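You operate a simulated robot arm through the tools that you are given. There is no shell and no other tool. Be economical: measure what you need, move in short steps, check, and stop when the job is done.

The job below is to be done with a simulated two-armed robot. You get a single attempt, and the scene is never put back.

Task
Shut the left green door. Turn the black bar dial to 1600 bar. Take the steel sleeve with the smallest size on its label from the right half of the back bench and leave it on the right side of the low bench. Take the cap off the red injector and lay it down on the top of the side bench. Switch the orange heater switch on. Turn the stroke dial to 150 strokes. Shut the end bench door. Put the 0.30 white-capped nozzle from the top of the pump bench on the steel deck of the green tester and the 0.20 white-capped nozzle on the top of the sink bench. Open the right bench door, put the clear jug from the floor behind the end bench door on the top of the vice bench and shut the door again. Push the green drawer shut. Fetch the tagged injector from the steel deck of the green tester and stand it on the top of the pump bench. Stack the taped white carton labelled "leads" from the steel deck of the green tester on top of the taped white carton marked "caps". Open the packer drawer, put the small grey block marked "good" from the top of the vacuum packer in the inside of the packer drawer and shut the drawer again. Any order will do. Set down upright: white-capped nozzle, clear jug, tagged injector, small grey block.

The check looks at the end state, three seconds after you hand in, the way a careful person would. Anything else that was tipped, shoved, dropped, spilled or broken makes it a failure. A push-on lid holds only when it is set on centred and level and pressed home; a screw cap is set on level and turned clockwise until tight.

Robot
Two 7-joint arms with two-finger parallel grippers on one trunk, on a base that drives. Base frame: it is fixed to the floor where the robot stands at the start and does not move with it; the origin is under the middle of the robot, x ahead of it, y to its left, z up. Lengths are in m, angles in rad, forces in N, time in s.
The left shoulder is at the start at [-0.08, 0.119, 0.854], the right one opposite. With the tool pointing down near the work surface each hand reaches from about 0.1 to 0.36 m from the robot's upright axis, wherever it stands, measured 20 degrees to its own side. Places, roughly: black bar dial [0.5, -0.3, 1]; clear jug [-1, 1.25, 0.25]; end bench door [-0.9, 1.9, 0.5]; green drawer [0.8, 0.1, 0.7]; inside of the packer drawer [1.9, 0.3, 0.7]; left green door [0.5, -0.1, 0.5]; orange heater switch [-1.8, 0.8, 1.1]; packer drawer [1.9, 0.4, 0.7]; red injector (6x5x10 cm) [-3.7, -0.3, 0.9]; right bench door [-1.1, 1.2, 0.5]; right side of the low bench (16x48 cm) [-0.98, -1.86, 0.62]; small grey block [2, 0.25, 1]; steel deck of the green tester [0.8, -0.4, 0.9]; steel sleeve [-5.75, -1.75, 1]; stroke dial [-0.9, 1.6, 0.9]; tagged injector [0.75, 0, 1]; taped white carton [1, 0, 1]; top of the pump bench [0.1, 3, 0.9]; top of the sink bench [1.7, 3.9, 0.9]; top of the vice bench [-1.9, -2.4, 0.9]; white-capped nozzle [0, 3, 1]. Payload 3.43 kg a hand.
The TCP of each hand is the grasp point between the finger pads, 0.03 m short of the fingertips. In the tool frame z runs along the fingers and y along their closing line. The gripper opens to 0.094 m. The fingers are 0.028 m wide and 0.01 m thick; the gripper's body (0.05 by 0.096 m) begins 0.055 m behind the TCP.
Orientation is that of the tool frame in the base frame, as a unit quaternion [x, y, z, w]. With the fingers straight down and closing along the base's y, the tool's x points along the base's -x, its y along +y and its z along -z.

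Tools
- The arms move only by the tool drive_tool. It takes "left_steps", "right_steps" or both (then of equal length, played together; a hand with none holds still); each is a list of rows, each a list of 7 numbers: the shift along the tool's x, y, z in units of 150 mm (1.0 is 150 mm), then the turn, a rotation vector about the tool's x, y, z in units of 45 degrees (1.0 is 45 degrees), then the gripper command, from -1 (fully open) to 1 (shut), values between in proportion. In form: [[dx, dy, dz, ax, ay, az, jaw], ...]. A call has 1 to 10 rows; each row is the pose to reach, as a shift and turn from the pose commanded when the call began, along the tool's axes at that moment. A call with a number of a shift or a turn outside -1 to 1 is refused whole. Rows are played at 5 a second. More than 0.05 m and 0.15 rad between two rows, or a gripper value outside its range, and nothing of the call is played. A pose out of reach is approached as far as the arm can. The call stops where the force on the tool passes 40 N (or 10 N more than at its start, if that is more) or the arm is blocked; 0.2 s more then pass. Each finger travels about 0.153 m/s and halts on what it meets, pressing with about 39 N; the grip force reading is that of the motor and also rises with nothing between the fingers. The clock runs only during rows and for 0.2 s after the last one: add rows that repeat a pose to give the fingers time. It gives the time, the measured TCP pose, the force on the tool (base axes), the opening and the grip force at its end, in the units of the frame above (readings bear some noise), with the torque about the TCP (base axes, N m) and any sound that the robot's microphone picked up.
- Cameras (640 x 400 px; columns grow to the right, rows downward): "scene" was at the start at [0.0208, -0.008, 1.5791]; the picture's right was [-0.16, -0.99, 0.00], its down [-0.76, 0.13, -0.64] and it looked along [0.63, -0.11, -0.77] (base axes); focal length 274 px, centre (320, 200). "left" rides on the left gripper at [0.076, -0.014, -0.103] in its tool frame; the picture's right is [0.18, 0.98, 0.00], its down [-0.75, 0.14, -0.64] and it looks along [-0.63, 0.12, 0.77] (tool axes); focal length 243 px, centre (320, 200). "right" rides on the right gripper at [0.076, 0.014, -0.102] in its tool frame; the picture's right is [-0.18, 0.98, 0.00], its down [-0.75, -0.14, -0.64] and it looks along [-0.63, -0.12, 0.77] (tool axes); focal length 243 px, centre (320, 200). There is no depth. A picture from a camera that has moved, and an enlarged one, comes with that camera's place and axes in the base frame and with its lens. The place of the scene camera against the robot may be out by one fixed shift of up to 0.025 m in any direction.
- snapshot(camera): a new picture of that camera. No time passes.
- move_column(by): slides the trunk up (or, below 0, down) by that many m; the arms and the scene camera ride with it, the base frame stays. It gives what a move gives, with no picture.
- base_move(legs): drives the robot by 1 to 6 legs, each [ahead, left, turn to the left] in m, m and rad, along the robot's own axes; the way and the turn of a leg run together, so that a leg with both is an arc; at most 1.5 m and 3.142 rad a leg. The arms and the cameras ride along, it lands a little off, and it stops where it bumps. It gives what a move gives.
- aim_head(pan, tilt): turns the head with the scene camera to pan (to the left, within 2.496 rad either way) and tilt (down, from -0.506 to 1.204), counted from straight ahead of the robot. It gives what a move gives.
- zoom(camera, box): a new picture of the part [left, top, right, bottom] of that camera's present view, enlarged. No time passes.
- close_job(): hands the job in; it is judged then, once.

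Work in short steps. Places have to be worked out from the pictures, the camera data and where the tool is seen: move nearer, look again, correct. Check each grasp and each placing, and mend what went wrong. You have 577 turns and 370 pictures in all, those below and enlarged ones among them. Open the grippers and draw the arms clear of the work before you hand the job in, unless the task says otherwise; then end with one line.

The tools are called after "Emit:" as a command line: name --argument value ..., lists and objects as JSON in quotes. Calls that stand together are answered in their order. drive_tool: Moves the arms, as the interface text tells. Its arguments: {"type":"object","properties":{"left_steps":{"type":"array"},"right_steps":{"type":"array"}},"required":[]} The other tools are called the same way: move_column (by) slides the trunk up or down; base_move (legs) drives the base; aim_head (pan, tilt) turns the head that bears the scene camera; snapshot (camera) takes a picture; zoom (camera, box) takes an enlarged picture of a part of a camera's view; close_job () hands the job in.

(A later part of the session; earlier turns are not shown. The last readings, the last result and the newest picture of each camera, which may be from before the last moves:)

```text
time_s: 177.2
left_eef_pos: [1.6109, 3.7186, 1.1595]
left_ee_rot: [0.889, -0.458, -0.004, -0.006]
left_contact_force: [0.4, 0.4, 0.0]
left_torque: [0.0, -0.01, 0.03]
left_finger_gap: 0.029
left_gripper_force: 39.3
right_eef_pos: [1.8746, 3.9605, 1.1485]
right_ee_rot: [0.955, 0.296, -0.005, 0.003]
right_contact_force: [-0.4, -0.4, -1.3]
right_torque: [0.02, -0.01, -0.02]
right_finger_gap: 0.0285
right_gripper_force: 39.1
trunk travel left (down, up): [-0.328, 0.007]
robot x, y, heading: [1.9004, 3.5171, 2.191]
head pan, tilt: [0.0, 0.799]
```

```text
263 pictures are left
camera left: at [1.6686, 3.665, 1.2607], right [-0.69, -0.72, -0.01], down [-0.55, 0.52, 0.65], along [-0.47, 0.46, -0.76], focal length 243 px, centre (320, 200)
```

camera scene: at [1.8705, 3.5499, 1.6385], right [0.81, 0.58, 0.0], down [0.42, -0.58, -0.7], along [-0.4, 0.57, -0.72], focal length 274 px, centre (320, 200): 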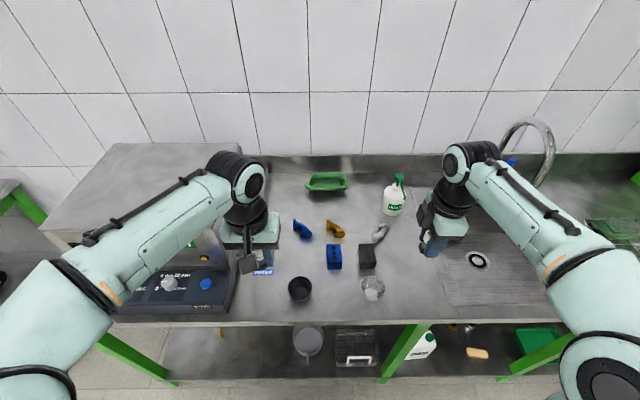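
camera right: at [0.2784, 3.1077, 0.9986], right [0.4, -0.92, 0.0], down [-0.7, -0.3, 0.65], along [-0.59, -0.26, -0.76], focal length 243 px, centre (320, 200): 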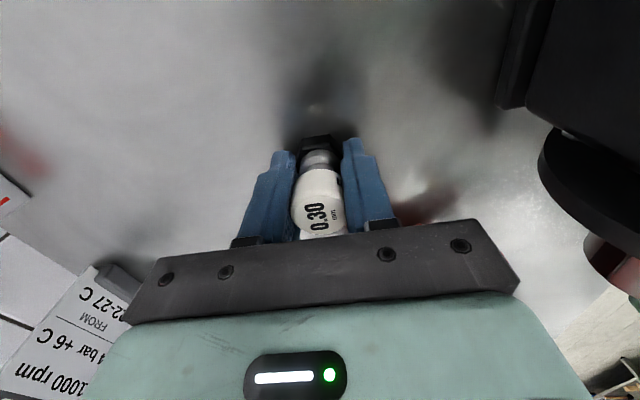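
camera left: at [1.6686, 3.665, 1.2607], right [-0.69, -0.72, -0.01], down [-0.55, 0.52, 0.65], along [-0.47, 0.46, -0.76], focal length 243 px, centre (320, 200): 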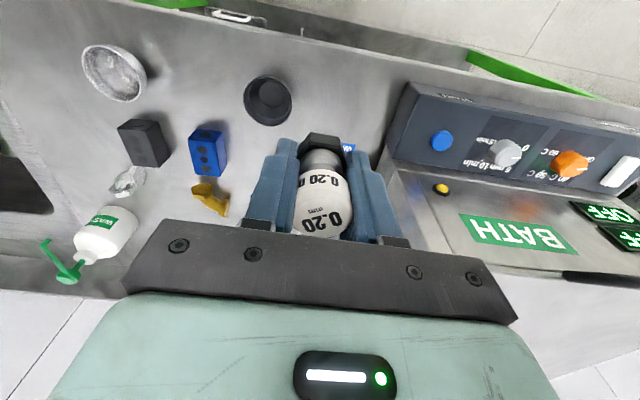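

Free spot between the black cup and the bath. I move 6 cm forward, 2.5 cm left and start lowering.

Emit:
drive_tool --left_steps '[[-0.2, 0.08, 0, 0, 0, 0, 0.8], [-0.42, 0.17, 0, 0, 0, 0, 0.8], [-0.42, 0.17, 0.3, 0, 0, 0, 0.8], [-0.42, 0.17, 0.6, 0, 0, 0, 0.8], [-0.42, 0.17, 0.9, 0, 0, 0, 0.8], [-0.42, 0.17, 1, 0, 0, 0, 0.8]]'

Emit:
snapshot --camera "left"

Emit:
zoom --camera "scene" --box '[200, 180, 400, 330]'

```text
time_s: 178.6
left_eef_pos: [1.5521, 3.7569, 1.0098]
left_ee_rot: [0.889, -0.458, -0.006, -0.005]
left_contact_force: [-0.4, 0.4, -1.5]
left_torque: [0.02, 0.02, -0.01]
left_finger_gap: 0.0291
left_gripper_force: 39.4
right_eef_pos: [1.8733, 3.9593, 1.1489]
right_ee_rot: [0.955, 0.295, -0.005, 0.002]
right_contact_force: [-0.6, 0.2, -0.7]
right_torque: [-0.01, 0.04, 0.01]
right_finger_gap: 0.0287
right_gripper_force: 39.4
trunk travel left (down, up): [-0.328, 0.007]
robot x, y, heading: [1.903, 3.5172, 2.183]
head pan, tilt: [0.0, 0.799]
```

```text
262 pictures are left
camera left: at [1.6096, 3.703, 1.1103], right [-0.69, -0.72, -0.01], down [-0.55, 0.52, 0.65], along [-0.47, 0.46, -0.76], focal length 243 px, centre (320, 200)
```

left: 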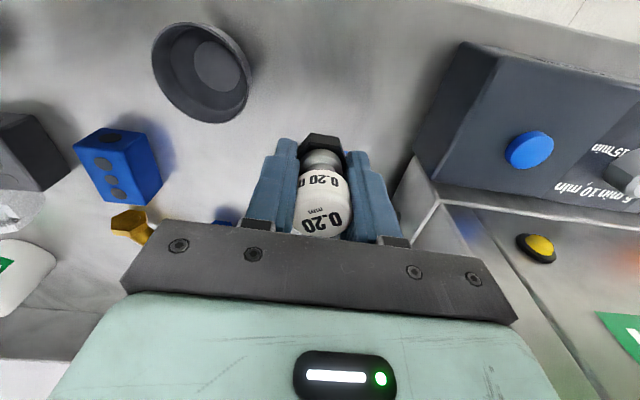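

```text
2.67 times, centred on (300, 255) of scene
camera zoom: at [1.8703, 3.5501, 1.6387], right [0.81, 0.58, 0.0], down [0.42, -0.58, -0.7], along [-0.4, 0.57, -0.72], focal length 729 px, centre (373, 53)
```

zoom: 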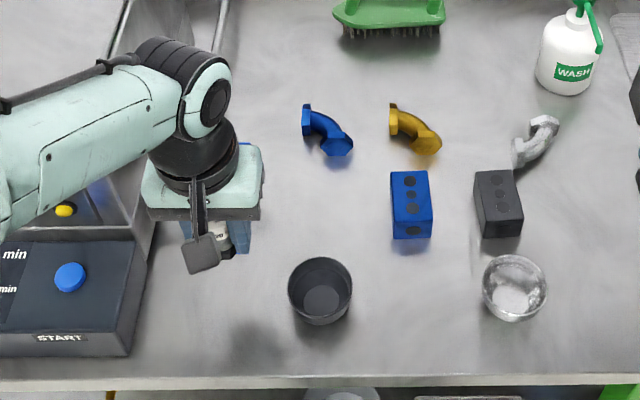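

Clear all round. I lower slowly to contact.

Emit:
drive_tool --left_steps '[[0, 0, 0.2, 0, 0, 0, 0.8], [0, 0, 0.4, 0, 0, 0, 0.8], [0, 0, 0.5, 0, 0, 0, 0.8], [0, 0, 0.54, 0, 0, 0, 0.8], [0, 0, 0.58, 0, 0, 0, 0.8], [0, 0, 0.62, 0, 0, 0, 0.8], [0, 0, 0.66, 0, 0, 0, 0.8], [0, 0, 0.7, 0, 0, 0, 0.8], [0, 0, 0.74, 0, 0, 0, 0.8], [0, 0, 0.78, 0, 0, 0, 0.8]]'

Emit:
snapshot --camera "left"

```text
time_s: 180.5
left_eef_pos: [1.551, 3.7601, 0.9097]
left_ee_rot: [0.889, -0.457, -0.01, -0.007]
left_contact_force: [3.8, -7.5, 20.8]
left_torque: [-0.47, -0.11, 0.03]
left_finger_gap: 0.0288
left_gripper_force: 38.9
right_eef_pos: [1.8752, 3.9596, 1.148]
right_ee_rot: [0.955, 0.296, -0.005, 0.003]
right_contact_force: [0.4, 0.2, -0.2]
right_torque: [-0.01, -0.02, 0.01]
right_finger_gap: 0.0287
right_gripper_force: 39.1
trunk travel left (down, up): [-0.328, 0.007]
robot x, y, heading: [1.9058, 3.5188, 2.192]
head pan, tilt: [0.0, 0.799]
stopped in row 9 (left hand): the force on the tool passed its limit at 48 N (the readings are from after the stop); the commanded pose is now the measured one
```

```text
260 pictures are left
camera left: at [1.6084, 3.7059, 1.0107], right [-0.69, -0.72, -0.01], down [-0.55, 0.52, 0.66], along [-0.47, 0.46, -0.75], focal length 243 px, centre (320, 200)
```

left: 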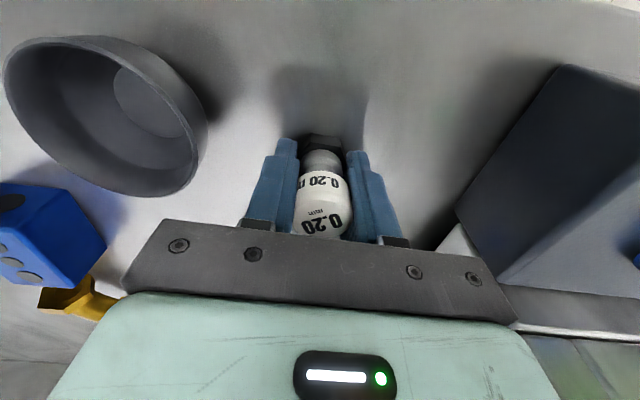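

Contact with the bench. I release gently, lift straight up, and check.

Emit:
drive_tool --left_steps '[[0, 0, -0.01, 0, 0, 0, 0.6], [0, 0, -0.01, 0, 0, 0, 0.3], [0, 0, -0.01, 0, 0, 0, -0.2], [0, 0, -0.01, 0, 0, 0, -0.5], [0, 0, -0.01, 0, 0, 0, -0.5], [0, 0, -0.2, 0, 0, 0, -0.5], [0, 0, -0.45, 0, 0, 0, -0.5], [0, 0, -0.7, 0, 0, 0, -0.5], [0, 0, -0.95, 0, 0, 0, -0.5]]'

Emit:
snapshot --camera "left"

```text
time_s: 182.5
left_eef_pos: [1.5533, 3.757, 1.0532]
left_ee_rot: [0.889, -0.458, -0.01, -0.008]
left_contact_force: [0.1, -0.1, 0.7]
left_torque: [0.03, -0.01, 0.02]
left_finger_gap: 0.0705
left_gripper_force: 0.1
right_eef_pos: [1.8736, 3.96, 1.1493]
right_ee_rot: [0.956, 0.294, -0.005, 0.002]
right_contact_force: [0.0, -0.2, -1.1]
right_torque: [0.01, -0.02, -0.01]
right_finger_gap: 0.0287
right_gripper_force: 39.3
trunk travel left (down, up): [-0.328, 0.007]
robot x, y, heading: [1.9039, 3.5214, 2.191]
head pan, tilt: [0.0, 0.799]
```

```text
259 pictures are left
camera left: at [1.6106, 3.7022, 1.1535], right [-0.69, -0.72, -0.01], down [-0.55, 0.52, 0.66], along [-0.47, 0.46, -0.75], focal length 243 px, centre (320, 200)
```

left: 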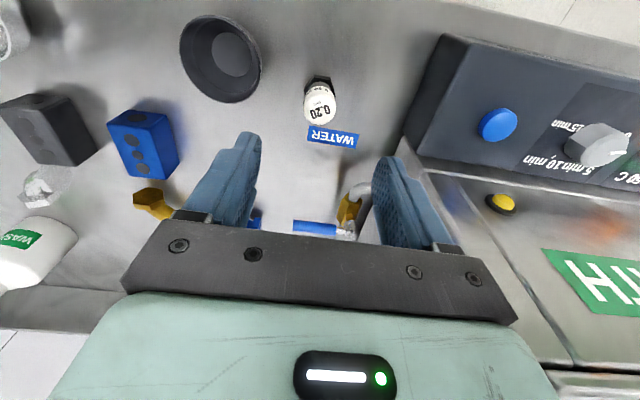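

0.20 stands upright on the sink bench. I retract, turn around and travel back to the tester with the 0.30.

Emit:
drive_tool --left_steps '[[0.1, 0, -0.3, 0, 0, 0, -0.5], [0.3, 0, -0.5, 0, 0, 0, -0.5], [0.6, 0, -0.6, 0, 0, 0, -0.5]]'

Emit:
base_move --legs '[[-0.4, 0, 0], [0, 0, -3.13], [0.34, -0.945, 0], [0.34, -0.945, 0], [0.34, -0.945, 0]]'

Emit:
snapshot --camera "scene"

```text
time_s: 183.3
left_eef_pos: [1.6036, 3.6825, 1.141]
left_ee_rot: [0.889, -0.457, -0.01, -0.006]
left_contact_force: [-0.2, -0.4, -0.7]
left_torque: [0.02, 0.02, -0.01]
left_finger_gap: 0.0702
left_gripper_force: 0.0
right_eef_pos: [1.8756, 3.9584, 1.1481]
right_ee_rot: [0.955, 0.295, -0.005, 0.002]
right_contact_force: [0.0, 0.3, -1.4]
right_torque: [0.02, 0.01, 0.02]
right_finger_gap: 0.0287
right_gripper_force: 38.6
trunk travel left (down, up): [-0.328, 0.007]
robot x, y, heading: [1.8989, 3.5179, 2.192]
head pan, tilt: [0.0, 0.799]
```

```text
time_s: 217.9
left_eef_pos: [0.8736, 0.4594, 1.1404]
left_ee_rot: [0.416, 0.909, -0.007, 0.01]
left_contact_force: [0.2, 0.2, -0.6]
left_torque: [0.04, 0.01, -0.01]
left_finger_gap: 0.0704
left_gripper_force: 0.0
right_eef_pos: [0.6286, 0.1613, 1.1485]
right_ee_rot: [-0.339, 0.941, 0.002, 0.005]
right_contact_force: [0.0, 0.0, -0.8]
right_torque: [0.01, -0.01, 0.0]
right_finger_gap: 0.0285
right_gripper_force: 38.9
trunk travel left (down, up): [-0.328, 0.007]
robot x, y, heading: [0.5601, 0.5997, -0.859]
head pan, tilt: [0.0, 0.799]
```

```text
258 pictures are left
camera scene: at [0.5725, 0.5776, 1.6387], right [-0.76, -0.65, 0.0], down [-0.47, 0.54, -0.7], along [0.45, -0.53, -0.72], focal length 274 px, centre (320, 200)
```

scene: 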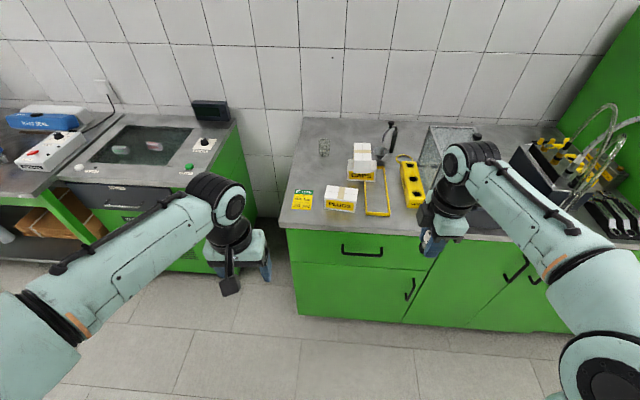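

I fix heading, shift the right hand left 0.11, and approach the deck.

Emit:
drive_tool --right_steps '[[0.25, 0, 0, 0, 0, 0, 0.8], [0.5, 0, 0, 0, 0, 0, 0.8], [0.75, 0, 0, 0, 0, 0, 0.8]]'

Emit:
base_move --legs '[[0, 0, -0.085], [0.34, -0.03, 0]]'

Emit:
snapshot --camera "scene"

Emit:
snapshot --camera "right"

```text
time_s: 218.8
left_eef_pos: [0.8736, 0.459, 1.1407]
left_ee_rot: [0.416, 0.909, -0.006, 0.011]
left_contact_force: [-0.9, 0.1, 0.7]
left_torque: [0.02, -0.03, 0.01]
left_finger_gap: 0.0706
left_gripper_force: 0.1
right_eef_pos: [0.5443, 0.0863, 1.1473]
right_ee_rot: [-0.339, 0.941, 0.003, 0.005]
right_contact_force: [0.0, 0.1, -1.5]
right_torque: [0.0, 0.02, -0.01]
right_finger_gap: 0.0288
right_gripper_force: 38.9
trunk travel left (down, up): [-0.328, 0.007]
robot x, y, heading: [0.5633, 0.6001, -0.858]
head pan, tilt: [0.0, 0.799]
```

```text
time_s: 221.5
left_eef_pos: [1.0327, 0.1395, 1.1403]
left_ee_rot: [0.456, 0.89, -0.007, 0.01]
left_contact_force: [0.7, 1.1, 0.8]
left_torque: [-0.01, 0.01, 0.01]
left_finger_gap: 0.0706
left_gripper_force: 0.0
right_eef_pos: [0.6744, -0.2026, 1.147]
right_ee_rot: [-0.296, 0.955, 0.003, 0.005]
right_contact_force: [0.1, -0.3, -0.8]
right_torque: [0.0, -0.01, 0.01]
right_finger_gap: 0.0286
right_gripper_force: 39.6
trunk travel left (down, up): [-0.328, 0.007]
robot x, y, heading: [0.7374, 0.3099, -0.947]
head pan, tilt: [0.0, 0.799]
```

```text
257 pictures are left
camera scene: at [0.7443, 0.283, 1.6385], right [-0.81, -0.58, 0.0], down [-0.42, 0.58, -0.7], along [0.41, -0.57, -0.72], focal length 274 px, centre (320, 200)
```

scene: 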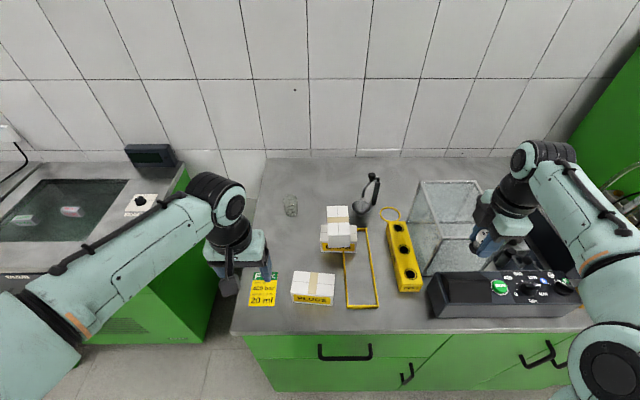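

```text
256 pictures are left
camera right: at [0.602, -0.2339, 1.2495], right [-0.41, 0.91, 0.0], down [0.7, 0.31, 0.65], along [0.59, 0.27, -0.76], focal length 243 px, centre (320, 200)
```

right: 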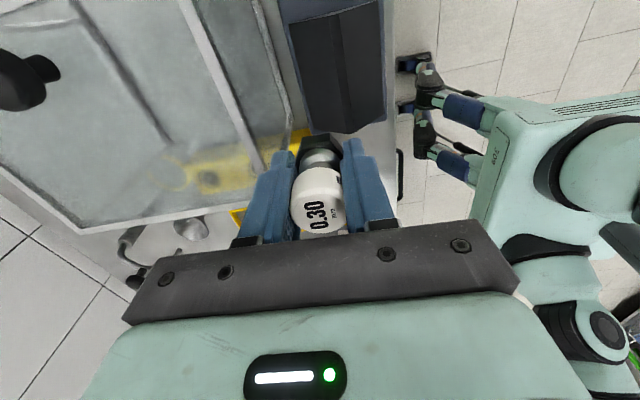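

I moved the wrong way earlier; hand is safely above the guard. I now move it left 0.225 to above the old injector spot.

Emit:
drive_tool --right_steps '[[-0.25, 0, 0, 0, 0, 0, 0.8], [-0.5, 0, 0, 0, 0, 0, 0.8], [-0.75, 0, 0, 0, 0, 0, 0.8], [-1, 0, 0, 0, 0, 0, 0.8]]'

Emit:
drive_tool --right_steps '[[-0.25, 0.03, 0, 0, 0, 0, 0.8], [-0.5, 0.07, 0.1, 0, 0, 0, 0.8], [-0.5, 0.07, 0.3, 0, 0, 0, 0.8]]'

Emit:
snapshot --camera "right"

Emit:
zoom --camera "scene" --box '[220, 180, 460, 340]'

```text
time_s: 222.5
left_eef_pos: [1.0347, 0.1396, 1.1406]
left_ee_rot: [0.456, 0.89, -0.007, 0.01]
left_contact_force: [0.1, 0.2, 1.0]
left_torque: [0.0, 0.0, 0.02]
left_finger_gap: 0.0704
left_gripper_force: 0.0
right_eef_pos: [0.7938, -0.1147, 1.1515]
right_ee_rot: [-0.296, 0.955, 0.001, 0.005]
right_contact_force: [-0.1, 0.2, -0.5]
right_torque: [0.0, 0.0, 0.02]
right_finger_gap: 0.0286
right_gripper_force: 38.8
trunk travel left (down, up): [-0.328, 0.007]
robot x, y, heading: [0.734, 0.3075, -0.948]
head pan, tilt: [0.0, 0.799]
```

```text
time_s: 223.3
left_eef_pos: [1.0352, 0.1395, 1.1404]
left_ee_rot: [0.456, 0.89, -0.007, 0.01]
left_contact_force: [0.3, -0.9, 0.2]
left_torque: [0.02, 0.0, 0.0]
left_finger_gap: 0.0704
left_gripper_force: 0.0
right_eef_pos: [0.85, -0.0611, 1.1061]
right_ee_rot: [-0.296, 0.955, 0.002, 0.006]
right_contact_force: [-0.2, -0.1, -0.7]
right_torque: [-0.02, 0.01, -0.02]
right_finger_gap: 0.0289
right_gripper_force: 39.0
trunk travel left (down, up): [-0.328, 0.007]
robot x, y, heading: [0.7341, 0.3088, -0.948]
head pan, tilt: [0.0, 0.799]
```

```text
255 pictures are left
camera right: at [0.7783, -0.0932, 1.2083], right [-0.41, 0.91, 0.0], down [0.7, 0.31, 0.65], along [0.59, 0.27, -0.76], focal length 243 px, centre (320, 200)
```

right: 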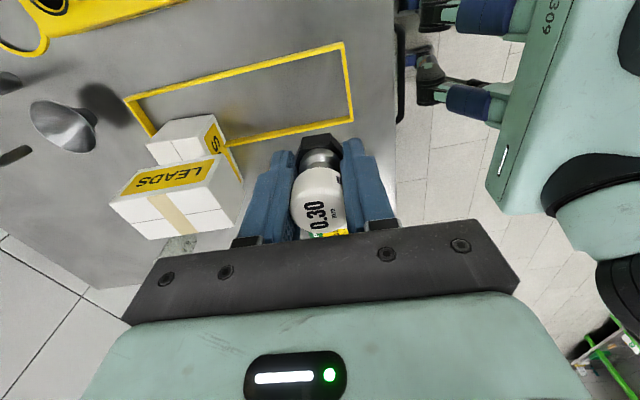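

```text
2.50 times, centred on (340, 260) of scene
camera zoom: at [0.7441, 0.2823, 1.6387], right [-0.81, -0.58, 0.0], down [-0.42, 0.58, -0.7], along [0.41, -0.57, -0.72], focal length 684 px, centre (270, 50)
```

zoom: 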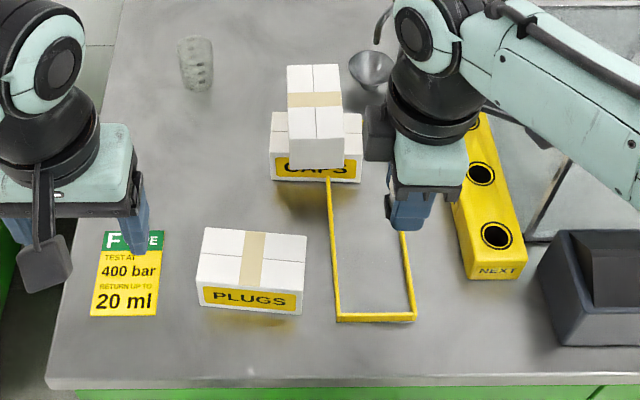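

The spot below is inside the frame with clearance. I lower, slowly at the end.

Emit:
drive_tool --right_steps '[[0, -0.03, 0.3, 0, 0, 0, 0.8], [0, -0.03, 0.6, 0, 0, 0, 0.8], [0, -0.03, 0.9, 0, 0, 0, 0.8], [0, -0.03, 1, 0, 0, 0, 0.8]]'

Emit:
drive_tool --right_steps '[[0, 0, 0.03, 0, 0, 0, 0.8], [0, 0, 0.06, 0, 0, 0, 0.8], [0, 0, 0.09, 0, 0, 0, 0.8], [0, 0, 0.12, 0, 0, 0, 0.8], [0, 0, 0.15, 0, 0, 0, 0.8], [0, 0, 0.18, 0, 0, 0, 0.8], [0, 0, 0.21, 0, 0, 0, 0.8]]'

Emit:
snapshot --camera "right"

```text
time_s: 224.3
left_eef_pos: [1.0349, 0.1397, 1.1398]
left_ee_rot: [0.455, 0.89, -0.008, 0.01]
left_contact_force: [0.2, 0.3, -0.8]
left_torque: [0.0, 0.01, -0.04]
left_finger_gap: 0.0706
left_gripper_force: 0.1
right_eef_pos: [0.8548, -0.0677, 0.959]
right_ee_rot: [-0.297, 0.955, 0.002, 0.005]
right_contact_force: [0.0, -0.2, -1.2]
right_torque: [0.0, 0.03, -0.02]
right_finger_gap: 0.0288
right_gripper_force: 39.2
trunk travel left (down, up): [-0.328, 0.007]
robot x, y, heading: [0.7368, 0.3094, -0.941]
head pan, tilt: [0.0, 0.799]
```

```text
time_s: 225.7
left_eef_pos: [1.0341, 0.1405, 1.1402]
left_ee_rot: [0.455, 0.89, -0.006, 0.01]
left_contact_force: [-0.7, 0.3, -0.1]
left_torque: [0.02, 0.01, 0.0]
left_finger_gap: 0.0704
left_gripper_force: 0.0
right_eef_pos: [0.8587, -0.0687, 0.9325]
right_ee_rot: [-0.296, 0.955, -0.002, 0.007]
right_contact_force: [-2.7, 1.2, 14.4]
right_torque: [0.22, 0.08, 0.03]
right_finger_gap: 0.0286
right_gripper_force: 38.8
trunk travel left (down, up): [-0.328, 0.007]
robot x, y, heading: [0.7339, 0.3056, -0.948]
head pan, tilt: [0.0, 0.799]
stopped in row 7 (right hand): the force on the tool passed its limit at 47 N (the readings are from after the stop); the commanded pose is now the measured one
```

```text
253 pictures are left
camera right: at [0.7857, -0.0992, 1.0348], right [-0.41, 0.91, 0.0], down [0.69, 0.31, 0.65], along [0.6, 0.26, -0.76], focal length 243 px, centre (320, 200)
```

right: 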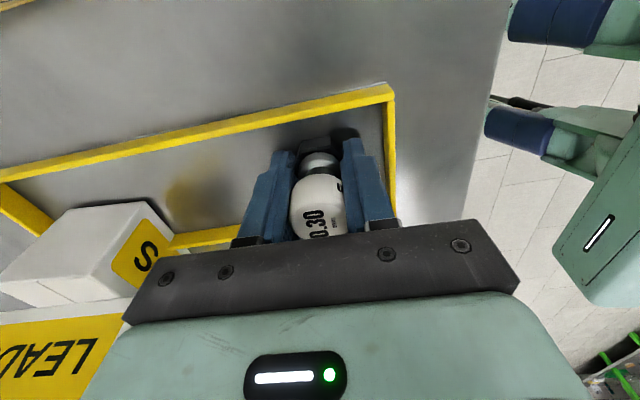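

Contact on the deck. I open only slightly (rail is near) and lift.

Emit:
drive_tool --right_steps '[[0, 0, -0.01, 0, 0, 0, 0.6], [0, 0, -0.01, 0, 0, 0, 0.3], [0, 0, -0.01, 0, 0, 0, 0.05], [0, 0, -0.01, 0, 0, 0, 0.05], [0, 0, -0.15, 0, 0, 0, 0.05], [0, 0, -0.4, 0, 0, 0, 0.05], [0, 0, -0.7, 0, 0, 0, 0.05], [0, 0, -1, 0, 0, 0, 0.05]]'

Emit:
snapshot --camera "right"

```text
time_s: 227.5
left_eef_pos: [1.0345, 0.1396, 1.1409]
left_ee_rot: [0.456, 0.89, -0.007, 0.01]
left_contact_force: [0.8, 1.1, -0.1]
left_torque: [-0.04, 0.01, 0.01]
left_finger_gap: 0.0704
left_gripper_force: 0.1
right_eef_pos: [0.8569, -0.0653, 1.0839]
right_ee_rot: [-0.298, 0.955, 0.0, 0.006]
right_contact_force: [-0.9, -1.4, -0.6]
right_torque: [0.0, 0.03, 0.02]
right_finger_gap: 0.0446
right_gripper_force: 0.1
trunk travel left (down, up): [-0.328, 0.007]
robot x, y, heading: [0.7348, 0.3065, -0.949]
head pan, tilt: [0.0, 0.799]
```

```text
252 pictures are left
camera right: at [0.7848, -0.0973, 1.185], right [-0.41, 0.91, 0.0], down [0.69, 0.31, 0.65], along [0.6, 0.26, -0.76], focal length 243 px, centre (320, 200)
```

right: 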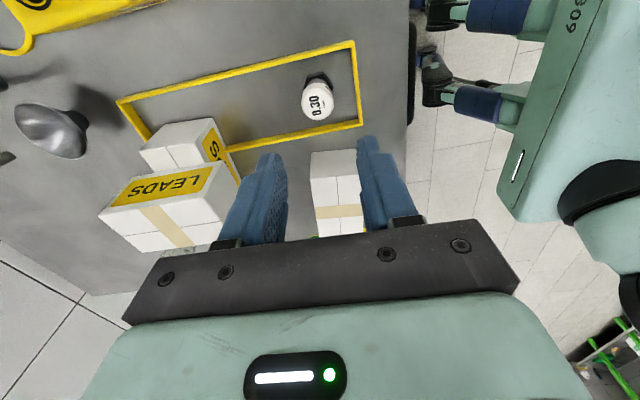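

0.30 is placed upright. Now to the vacuum packer on the left: I back off, restore the right wrist, and slide left.

Emit:
base_move --legs '[[-0.25, 0, 0], [0, 0.85, 0]]'

Emit:
drive_tool --right_steps '[[0, 0, 0, 0, 0, 0.17, -1], [0, 0, 0, 0, 0, 0.34, -1], [0, 0, 0, 0, 0, 0.51, -1], [0, 0, 0, 0, 0, 0.68, -1], [0, 0, 0, 0, 0, 0.85, -1], [0, 0, 0, 0, 0, 1, -1]]'

Emit:
drive_tool --right_steps '[[0, 0, 0, 0, 0, 0.17, -1], [0, 0, 0, 0, 0, 0.34, -1], [0, 0, 0, 0, 0, 0.51, -1], [0, 0, 0, 0, 0, 0.68, -1], [0, 0, 0, 0, 0, 0.85, -1], [0, 0, 0, 0, 0, 1, -1]]'

Emit:
snapshot --camera "scene"

```text
time_s: 236.7
left_eef_pos: [1.5823, 0.8339, 1.1404]
left_ee_rot: [0.452, 0.892, -0.007, 0.01]
left_contact_force: [-0.3, 0.3, 0.5]
left_torque: [-0.01, 0.0, 0.02]
left_finger_gap: 0.0703
left_gripper_force: 0.0
right_eef_pos: [1.4054, 0.6275, 1.0827]
right_ee_rot: [-0.3, 0.954, 0.0, 0.006]
right_contact_force: [-0.3, 0.6, 0.5]
right_torque: [0.02, 0.01, -0.04]
right_finger_gap: 0.0447
right_gripper_force: 0.0
trunk travel left (down, up): [-0.328, 0.007]
robot x, y, heading: [1.2817, 1.0006, -0.944]
head pan, tilt: [0.0, 0.799]
```

```text
time_s: 238.1
left_eef_pos: [1.584, 0.8345, 1.1397]
left_ee_rot: [0.452, 0.892, -0.007, 0.01]
left_contact_force: [0.0, 0.2, 0.6]
left_torque: [0.03, -0.01, 0.03]
left_finger_gap: 0.0706
left_gripper_force: 0.1
right_eef_pos: [1.4067, 0.6272, 1.0823]
right_ee_rot: [0.089, 0.996, 0.002, 0.006]
right_contact_force: [-0.4, -0.3, -0.3]
right_torque: [0.01, 0.0, -0.01]
right_finger_gap: 0.0941
right_gripper_force: 0.0
trunk travel left (down, up): [-0.328, 0.007]
robot x, y, heading: [1.2787, 1.0011, -0.94]
head pan, tilt: [0.0, 0.799]
```

```text
time_s: 239.5
left_eef_pos: [1.5829, 0.8358, 1.1395]
left_ee_rot: [0.452, 0.892, -0.007, 0.009]
left_contact_force: [0.7, 0.3, -0.7]
left_torque: [0.02, 0.04, 0.02]
left_finger_gap: 0.0707
left_gripper_force: 0.1
right_eef_pos: [1.4056, 0.6285, 1.0838]
right_ee_rot: [0.464, 0.886, 0.005, 0.005]
right_contact_force: [-0.7, -0.1, 0.2]
right_torque: [0.0, -0.03, -0.02]
right_finger_gap: 0.0939
right_gripper_force: 0.1
trunk travel left (down, up): [-0.328, 0.007]
robot x, y, heading: [1.284, 1.003, -0.937]
head pan, tilt: [0.0, 0.799]
```

```text
251 pictures are left
camera scene: at [1.2918, 0.9759, 1.6387], right [-0.81, -0.59, 0.0], down [-0.42, 0.58, -0.7], along [0.41, -0.56, -0.72], focal length 274 px, centre (320, 200)
```

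scene: 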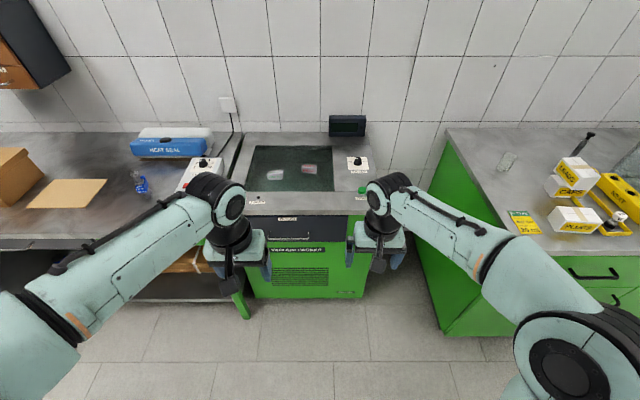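

Zoom on the packer top, drawer and blocks.

Emit:
zoom --camera "scene" --box '[220, 100, 420, 250]'

```text
2.67 times, centred on (320, 175) of scene
camera zoom: at [1.2918, 0.9759, 1.6387], right [-0.81, -0.59, 0.0], down [-0.42, 0.58, -0.7], along [0.41, -0.56, -0.72], focal length 729 px, centre (320, 267)
```

zoom: 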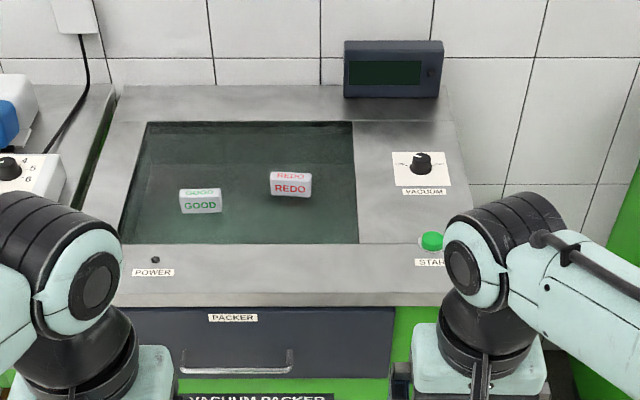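

The GOOD block sits on the glass lid at about (1.94,0.40), and the drawer has a bar handle near (1.775,0.529,~0.76). I pitch the left hand to point forward for gripping the bar.

Emit:
drive_tool --left_steps '[[-0.1, 0, 0.05, 0, -0.17, 0, 0], [-0.2, 0, 0.1, 0, -0.34, 0, 0], [-0.3, 0, 0.2, 0, -0.51, 0, 0], [-0.4, 0, 0.3, 0, -0.68, 0, 0], [-0.5, 0, 0.4, 0, -0.85, 0, 0], [-0.6, 0, 0.5, 0, -1, 0, 0]]'

Emit:
drive_tool --left_steps '[[0, 0, 0, 0, -0.17, 0, 0], [0, 0, 0, 0, -0.34, 0, 0], [0, 0, 0, 0, -0.51, 0, 0], [0, 0, 0, 0, -0.68, 0, 0], [0, 0, 0, 0, -0.85, 0, 0], [0, 0, 0, 0, -1, 0, 0]]'

Emit:
drive_tool --left_steps '[[0, 0, 0, 0, 0, 0.17, 0], [0, 0, 0, 0, 0, 0.34, 0], [0, 0, 0, 0, 0, 0.51, 0], [0, 0, 0, 0, 0, 0.68, 0], [0, 0, 0, 0, 0, 0.85, 0], [0, 0, 0, 0, 0, 1, 0]]'

Emit:
snapshot --camera "scene"

```text
time_s: 240.9
left_eef_pos: [1.6356, 0.7614, 1.0697]
left_ee_rot: [0.417, 0.819, -0.181, 0.35]
left_contact_force: [0.5, 0.1, -0.7]
left_torque: [0.02, -0.01, 0.0]
left_finger_gap: 0.0466
left_gripper_force: 0.1
right_eef_pos: [1.4052, 0.6269, 1.0836]
right_ee_rot: [0.463, 0.887, 0.004, 0.003]
right_contact_force: [0.1, 0.8, 0.2]
right_torque: [0.02, 0.0, 0.0]
right_finger_gap: 0.094
right_gripper_force: 0.0
trunk travel left (down, up): [-0.328, 0.007]
robot x, y, heading: [1.281, 1.0014, -0.944]
head pan, tilt: [0.0, 0.799]
```

```text
time_s: 242.3
left_eef_pos: [1.6429, 0.749, 1.0729]
left_ee_rot: [0.343, 0.679, -0.295, 0.579]
left_contact_force: [0.0, -0.1, -0.6]
left_torque: [-0.02, 0.0, 0.0]
left_finger_gap: 0.0469
left_gripper_force: 0.1
left hand out of reach, approached as far as the arm can: row 4, 5, 6
right_eef_pos: [1.4063, 0.6283, 1.084]
right_ee_rot: [0.462, 0.887, 0.004, 0.003]
right_contact_force: [0.5, 1.6, 0.5]
right_torque: [-0.03, -0.01, -0.02]
right_finger_gap: 0.0941
right_gripper_force: 0.1
trunk travel left (down, up): [-0.328, 0.007]
robot x, y, heading: [1.2833, 1.0021, -0.94]
head pan, tilt: [0.0, 0.799]
```

```text
time_s: 243.7
left_eef_pos: [1.6443, 0.7484, 1.0715]
left_ee_rot: [0.579, 0.495, -0.05, 0.646]
left_contact_force: [-0.3, 0.4, -0.3]
left_torque: [-0.01, -0.01, 0.02]
left_finger_gap: 0.0471
left_gripper_force: 0.0
right_eef_pos: [1.4055, 0.6279, 1.0844]
right_ee_rot: [0.462, 0.887, 0.004, 0.004]
right_contact_force: [0.6, 0.0, -0.3]
right_torque: [-0.01, 0.04, 0.0]
right_finger_gap: 0.094
right_gripper_force: 0.2
trunk travel left (down, up): [-0.328, 0.007]
robot x, y, heading: [1.2808, 1.0033, -0.941]
head pan, tilt: [0.0, 0.799]
```

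```text
249 pictures are left
camera scene: at [1.2917, 0.9759, 1.6387], right [-0.81, -0.59, 0.0], down [-0.42, 0.58, -0.7], along [0.41, -0.56, -0.72], focal length 274 px, centre (320, 200)
```

scene: 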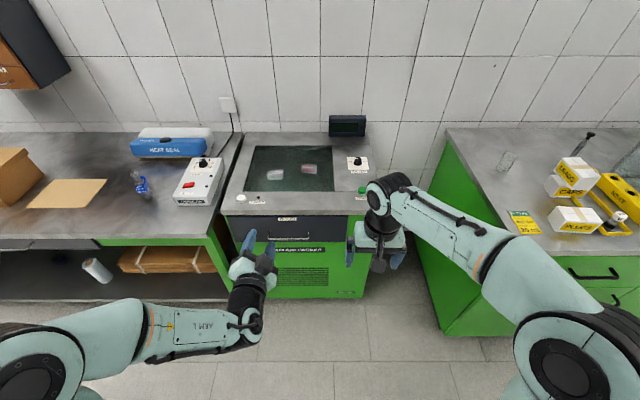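

It works; I roll another 45° and look.

Emit:
drive_tool --left_steps '[[0, 0, 0, 0, 0, 0.17, 0], [0, 0, 0, 0, 0, 0.34, 0], [0, 0, 0, 0, 0, 0.51, 0], [0, 0, 0, 0, 0, 0.68, 0], [0, 0, 0, 0, 0, 0.85, 0], [0, 0, 0, 0, 0, 1, 0]]'

Emit:
snapshot --camera "left"

```text
time_s: 245.1
left_eef_pos: [1.6433, 0.7491, 1.0716]
left_ee_rot: [0.724, 0.237, 0.201, 0.616]
left_contact_force: [-0.4, -0.1, 0.4]
left_torque: [-0.03, -0.01, 0.0]
left_finger_gap: 0.0473
left_gripper_force: 0.1
right_eef_pos: [1.4062, 0.6279, 1.0833]
right_ee_rot: [0.463, 0.886, 0.003, 0.004]
right_contact_force: [-0.6, -0.1, 0.1]
right_torque: [0.0, -0.04, -0.02]
right_finger_gap: 0.0941
right_gripper_force: 0.1
trunk travel left (down, up): [-0.328, 0.007]
robot x, y, heading: [1.2785, 1.0004, -0.942]
head pan, tilt: [0.0, 0.799]
```

```text
248 pictures are left
camera left: at [1.6445, 0.8782, 1.0732], right [0.24, -0.02, 0.97], down [-0.97, 0.05, 0.24], along [-0.05, -1.0, -0.01], focal length 243 px, centre (320, 200)
```

left: 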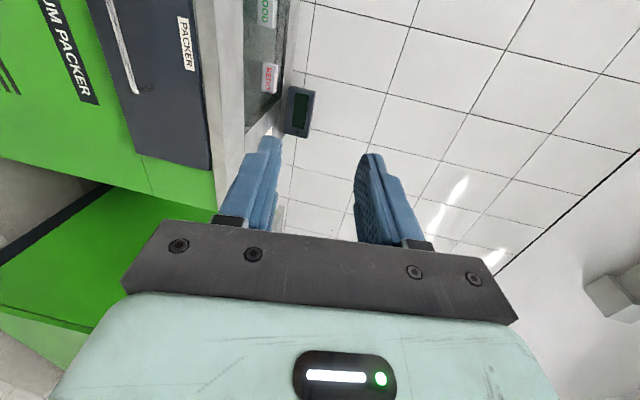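

Handle centre ≈ (1.80,0.505,0.72). I lower the trunk 0.3 and check relative position.

Emit:
move_column --by -0.3

Emit:
drive_tool --left_steps '[[0, -0.1, 0, 0, 0, 0, 0], [0, -0.2, 0, 0, 0, 0, 0], [0, -0.3, 0, 0, 0, 0, 0]]'

Emit:
aim_head --pan 0.0 --tilt 0.6

Emit:
snapshot --camera "scene"

Emit:
snapshot --camera "left"

```text
time_s: 248.1
left_eef_pos: [1.6427, 0.7505, 0.771]
left_ee_rot: [0.724, 0.236, 0.2, 0.617]
left_contact_force: [0.4, 0.3, -0.4]
left_torque: [-0.01, -0.02, 0.0]
left_finger_gap: 0.047
left_gripper_force: 0.1
right_eef_pos: [1.4069, 0.6282, 0.783]
right_ee_rot: [0.463, 0.887, 0.005, 0.004]
right_contact_force: [-0.6, 0.0, -0.2]
right_torque: [0.0, 0.0, 0.01]
right_finger_gap: 0.094
right_gripper_force: 0.0
trunk travel left (down, up): [-0.028, 0.307]
robot x, y, heading: [1.2831, 0.9995, -0.939]
head pan, tilt: [0.0, 0.799]
```

```text
time_s: 248.9
left_eef_pos: [1.6397, 0.7551, 0.7379]
left_ee_rot: [0.723, 0.238, 0.201, 0.617]
left_contact_force: [0.0, 0.5, 0.1]
left_torque: [-0.02, 0.03, -0.02]
left_finger_gap: 0.0467
left_gripper_force: 0.0
left hand out of reach, approached as far as the arm can: row 3
right_eef_pos: [1.4075, 0.6267, 0.7832]
right_ee_rot: [0.463, 0.886, 0.004, 0.005]
right_contact_force: [-0.4, -1.0, 0.1]
right_torque: [0.0, -0.02, -0.02]
right_finger_gap: 0.094
right_gripper_force: 0.0
trunk travel left (down, up): [-0.028, 0.307]
robot x, y, heading: [1.2825, 1.0045, -0.941]
head pan, tilt: [0.0, 0.799]
```

```text
time_s: 249.7
left_eef_pos: [1.64, 0.7553, 0.7364]
left_ee_rot: [0.724, 0.238, 0.2, 0.616]
left_contact_force: [-0.1, 0.4, -0.1]
left_torque: [-0.01, 0.04, -0.03]
left_finger_gap: 0.0473
left_gripper_force: 0.0
right_eef_pos: [1.4067, 0.6273, 0.7834]
right_ee_rot: [0.462, 0.887, 0.004, 0.004]
right_contact_force: [0.0, -0.3, -0.4]
right_torque: [0.0, 0.0, 0.0]
right_finger_gap: 0.0938
right_gripper_force: 0.0
trunk travel left (down, up): [-0.028, 0.307]
robot x, y, heading: [1.2834, 1.0003, -0.948]
head pan, tilt: [0.0, 0.6]
```

```text
247 pictures are left
camera scene: at [1.3232, 0.9327, 1.3429], right [-0.81, -0.59, 0.0], down [-0.33, 0.46, -0.82], along [0.48, -0.67, -0.57], focal length 274 px, centre (320, 200)
```

scene: 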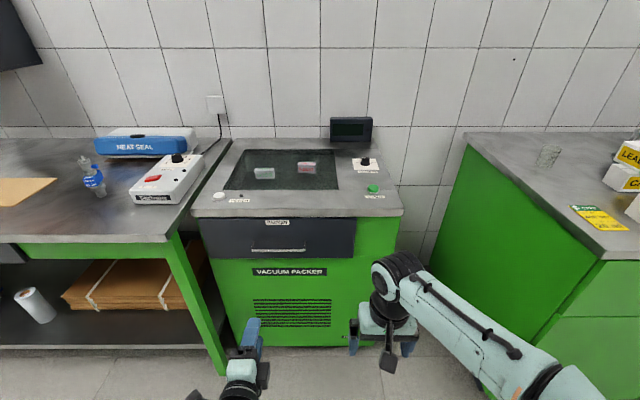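

```text
246 pictures are left
camera left: at [1.64, 0.8843, 0.7389], right [0.24, -0.02, 0.97], down [-0.97, 0.05, 0.25], along [-0.05, -1.0, -0.01], focal length 243 px, centre (320, 200)
```

left: 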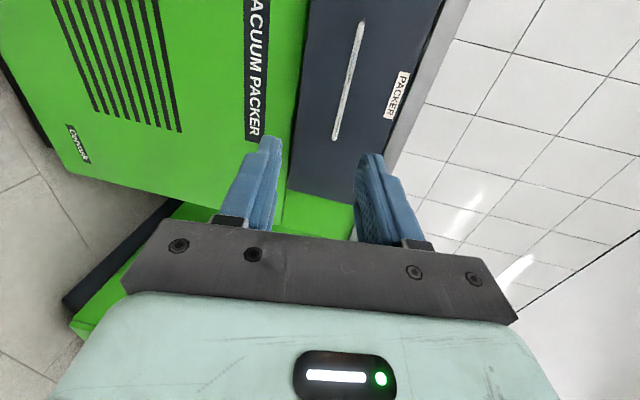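

Handle bar at z≈0.73, level with the fingers, ~0.28 ahead and 3 cm right. I drive forward 0.2 and re-check.

Emit:
base_move --legs '[[0.2, -0.03, 0]]'

Emit:
snapshot --camera "left"

Emit:
snapshot --camera "scene"

```text
time_s: 251.2
left_eef_pos: [1.7281, 0.5811, 0.7366]
left_ee_rot: [0.724, 0.239, 0.201, 0.615]
left_contact_force: [0.1, -1.0, 0.6]
left_torque: [-0.02, 0.02, 0.01]
left_finger_gap: 0.0471
left_gripper_force: 0.1
right_eef_pos: [1.4947, 0.4548, 0.782]
right_ee_rot: [0.462, 0.887, 0.005, 0.004]
right_contact_force: [-0.1, -1.3, 0.5]
right_torque: [0.05, -0.01, -0.03]
right_finger_gap: 0.0941
right_gripper_force: 0.0
trunk travel left (down, up): [-0.028, 0.307]
robot x, y, heading: [1.3719, 0.8299, -0.943]
head pan, tilt: [0.0, 0.6]
```

```text
245 pictures are left
camera left: at [1.7289, 0.7119, 0.7387], right [0.25, -0.02, 0.97], down [-0.97, 0.05, 0.25], along [-0.05, -1.0, -0.01], focal length 243 px, centre (320, 200)
```

left: 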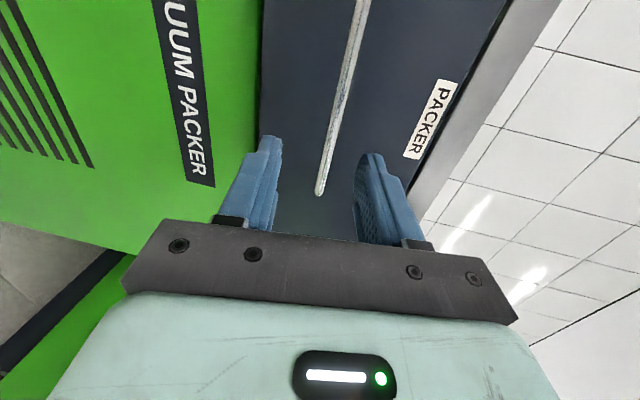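

```text
244 pictures are left
camera scene: at [1.412, 0.7594, 1.343], right [-0.81, -0.59, 0.0], down [-0.33, 0.46, -0.82], along [0.49, -0.67, -0.57], focal length 274 px, centre (320, 200)
```

scene: 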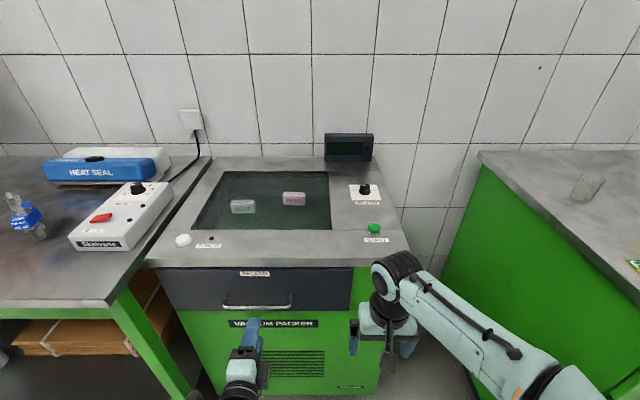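

Bar is centred between fingers, ~0.11 ahead. I drive 0.085 more and check.

Emit:
base_move --legs '[[0.085, 0, 0]]'

Emit:
snapshot --camera "left"

```text
time_s: 252.4
left_eef_pos: [1.7751, 0.5144, 0.7367]
left_ee_rot: [0.723, 0.238, 0.2, 0.616]
left_contact_force: [0.0, 0.0, -0.8]
left_torque: [-0.03, 0.0, 0.0]
left_finger_gap: 0.0469
left_gripper_force: 0.1
right_eef_pos: [1.5464, 0.386, 0.7826]
right_ee_rot: [0.461, 0.887, 0.005, 0.003]
right_contact_force: [0.5, -0.4, 0.5]
right_torque: [0.04, -0.01, -0.04]
right_finger_gap: 0.0938
right_gripper_force: 0.1
trunk travel left (down, up): [-0.028, 0.307]
robot x, y, heading: [1.4192, 0.757, -0.944]
head pan, tilt: [0.0, 0.6]
stopped in leg 1: the force on the tool passed its limit at 65 N (the readings are from after the stop); the commanded pose is now the measured one
```

```text
243 pictures are left
camera left: at [1.7769, 0.6452, 0.7386], right [0.24, -0.02, 0.97], down [-0.97, 0.05, 0.24], along [-0.05, -1.0, -0.01], focal length 243 px, centre (320, 200)
```

left: 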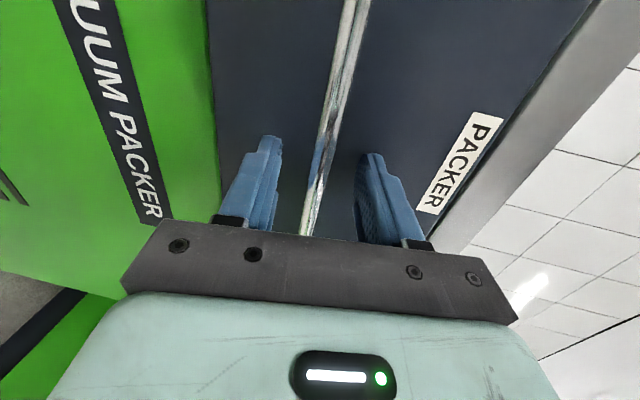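

Tips touched the drawer front with the bar between the fingers. I close.

Emit:
drive_tool --left_steps '[[0, 0, -0.02, 0, 0, 0, 0.3], [0, 0, -0.03, 0, 0, 0, 0.7], [0, 0, -0.03, 0, 0, 0, 1], [0, 0, -0.03, 0, 0, 0, 1]]'

Emit:
snapshot --camera "left"

```text
time_s: 253.4
left_eef_pos: [1.7726, 0.5201, 0.7357]
left_ee_rot: [0.726, 0.239, 0.2, 0.613]
left_contact_force: [-12.9, 17.8, -15.3]
left_torque: [0.4, -0.24, 0.32]
left_finger_gap: 0.0098
left_gripper_force: 43.4
right_eef_pos: [1.5447, 0.3863, 0.7825]
right_ee_rot: [0.463, 0.887, 0.004, 0.004]
right_contact_force: [1.0, 0.5, 0.3]
right_torque: [0.01, 0.01, 0.02]
right_finger_gap: 0.0939
right_gripper_force: 0.0
trunk travel left (down, up): [-0.028, 0.307]
robot x, y, heading: [1.4186, 0.76, -0.938]
head pan, tilt: [0.0, 0.6]
```

```text
242 pictures are left
camera left: at [1.7733, 0.6509, 0.7383], right [0.25, -0.02, 0.97], down [-0.97, 0.05, 0.25], along [-0.05, -1.0, -0.01], focal length 243 px, centre (320, 200)
```

left: 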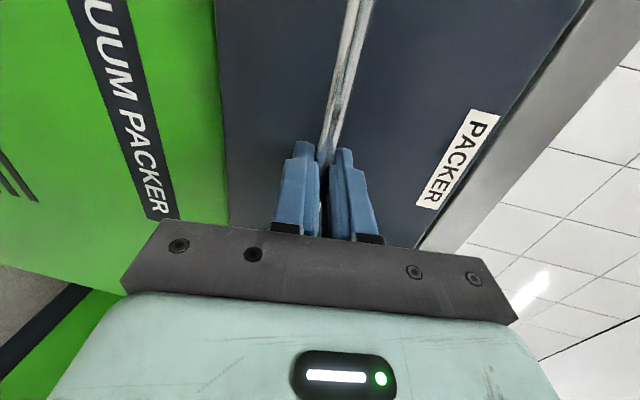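

Bar gripped (10 mm). I pull the drawer open by driving back.

Emit:
base_move --legs '[[-0.08, 0, 0]]'

Emit:
snapshot --camera "scene"

```text
time_s: 254.5
left_eef_pos: [1.7289, 0.5813, 0.7364]
left_ee_rot: [0.726, 0.239, 0.201, 0.613]
left_contact_force: [-6.7, -3.8, -25.9]
left_torque: [0.29, -0.1, 0.02]
left_finger_gap: 0.0097
left_gripper_force: 43.6
right_eef_pos: [1.5009, 0.4481, 0.7817]
right_ee_rot: [0.461, 0.887, 0.004, 0.003]
right_contact_force: [-0.5, 0.4, -0.1]
right_torque: [0.06, 0.0, -0.03]
right_finger_gap: 0.094
right_gripper_force: 0.0
trunk travel left (down, up): [-0.028, 0.307]
robot x, y, heading: [1.3742, 0.8234, -0.939]
head pan, tilt: [0.0, 0.6]
```

```text
241 pictures are left
camera scene: at [1.4166, 0.7529, 1.3428], right [-0.81, -0.59, 0.0], down [-0.33, 0.46, -0.82], along [0.49, -0.67, -0.57], focal length 274 px, centre (320, 200)
```

scene: 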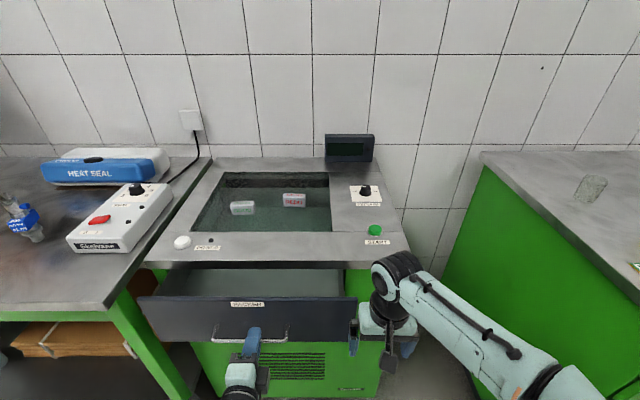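

Drawer opens. I move the right hand out of the way and pull another 0.13.

Emit:
drive_tool --right_steps '[[0.1, -0.25, 0, 0, 0, 0, -1], [0.2, -0.5, 0, 0, 0, 0, -1], [0.2, -0.75, -0.15, 0, 0, 0, -1]]'

Emit:
base_move --legs '[[-0.13, 0, 0]]'

Emit:
snapshot --camera "scene"

```text
time_s: 255.3
left_eef_pos: [1.7281, 0.581, 0.7362]
left_ee_rot: [0.725, 0.239, 0.2, 0.615]
left_contact_force: [-2.7, -0.7, -5.0]
left_torque: [0.24, -0.31, -0.11]
left_finger_gap: 0.0097
left_gripper_force: 43.5
right_eef_pos: [1.3905, 0.4117, 0.8065]
right_ee_rot: [0.46, 0.888, 0.004, 0.003]
right_contact_force: [0.5, -0.7, 0.2]
right_torque: [0.01, -0.02, 0.02]
right_finger_gap: 0.094
right_gripper_force: 0.0
trunk travel left (down, up): [-0.028, 0.307]
robot x, y, heading: [1.3709, 0.8185, -0.94]
head pan, tilt: [0.0, 0.6]
```

```text
time_s: 256.6
left_eef_pos: [1.6527, 0.6856, 0.7365]
left_ee_rot: [0.725, 0.239, 0.2, 0.614]
left_contact_force: [-1.3, -1.4, -8.1]
left_torque: [0.28, -0.24, -0.43]
left_finger_gap: 0.0096
left_gripper_force: 43.8
right_eef_pos: [1.3149, 0.5157, 0.8058]
right_ee_rot: [0.462, 0.887, 0.004, 0.003]
right_contact_force: [0.0, 0.3, -0.3]
right_torque: [-0.03, 0.04, 0.03]
right_finger_gap: 0.0938
right_gripper_force: 0.1
trunk travel left (down, up): [-0.028, 0.307]
robot x, y, heading: [1.2976, 0.9263, -0.934]
head pan, tilt: [0.0, 0.6]
```

```text
240 pictures are left
camera scene: at [1.3404, 0.8572, 1.3429], right [-0.81, -0.59, 0.0], down [-0.33, 0.46, -0.83], along [0.49, -0.67, -0.56], focal length 274 px, centre (320, 200)
```

scene: 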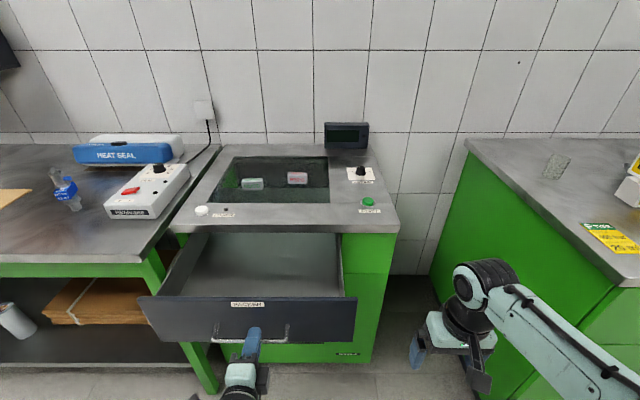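

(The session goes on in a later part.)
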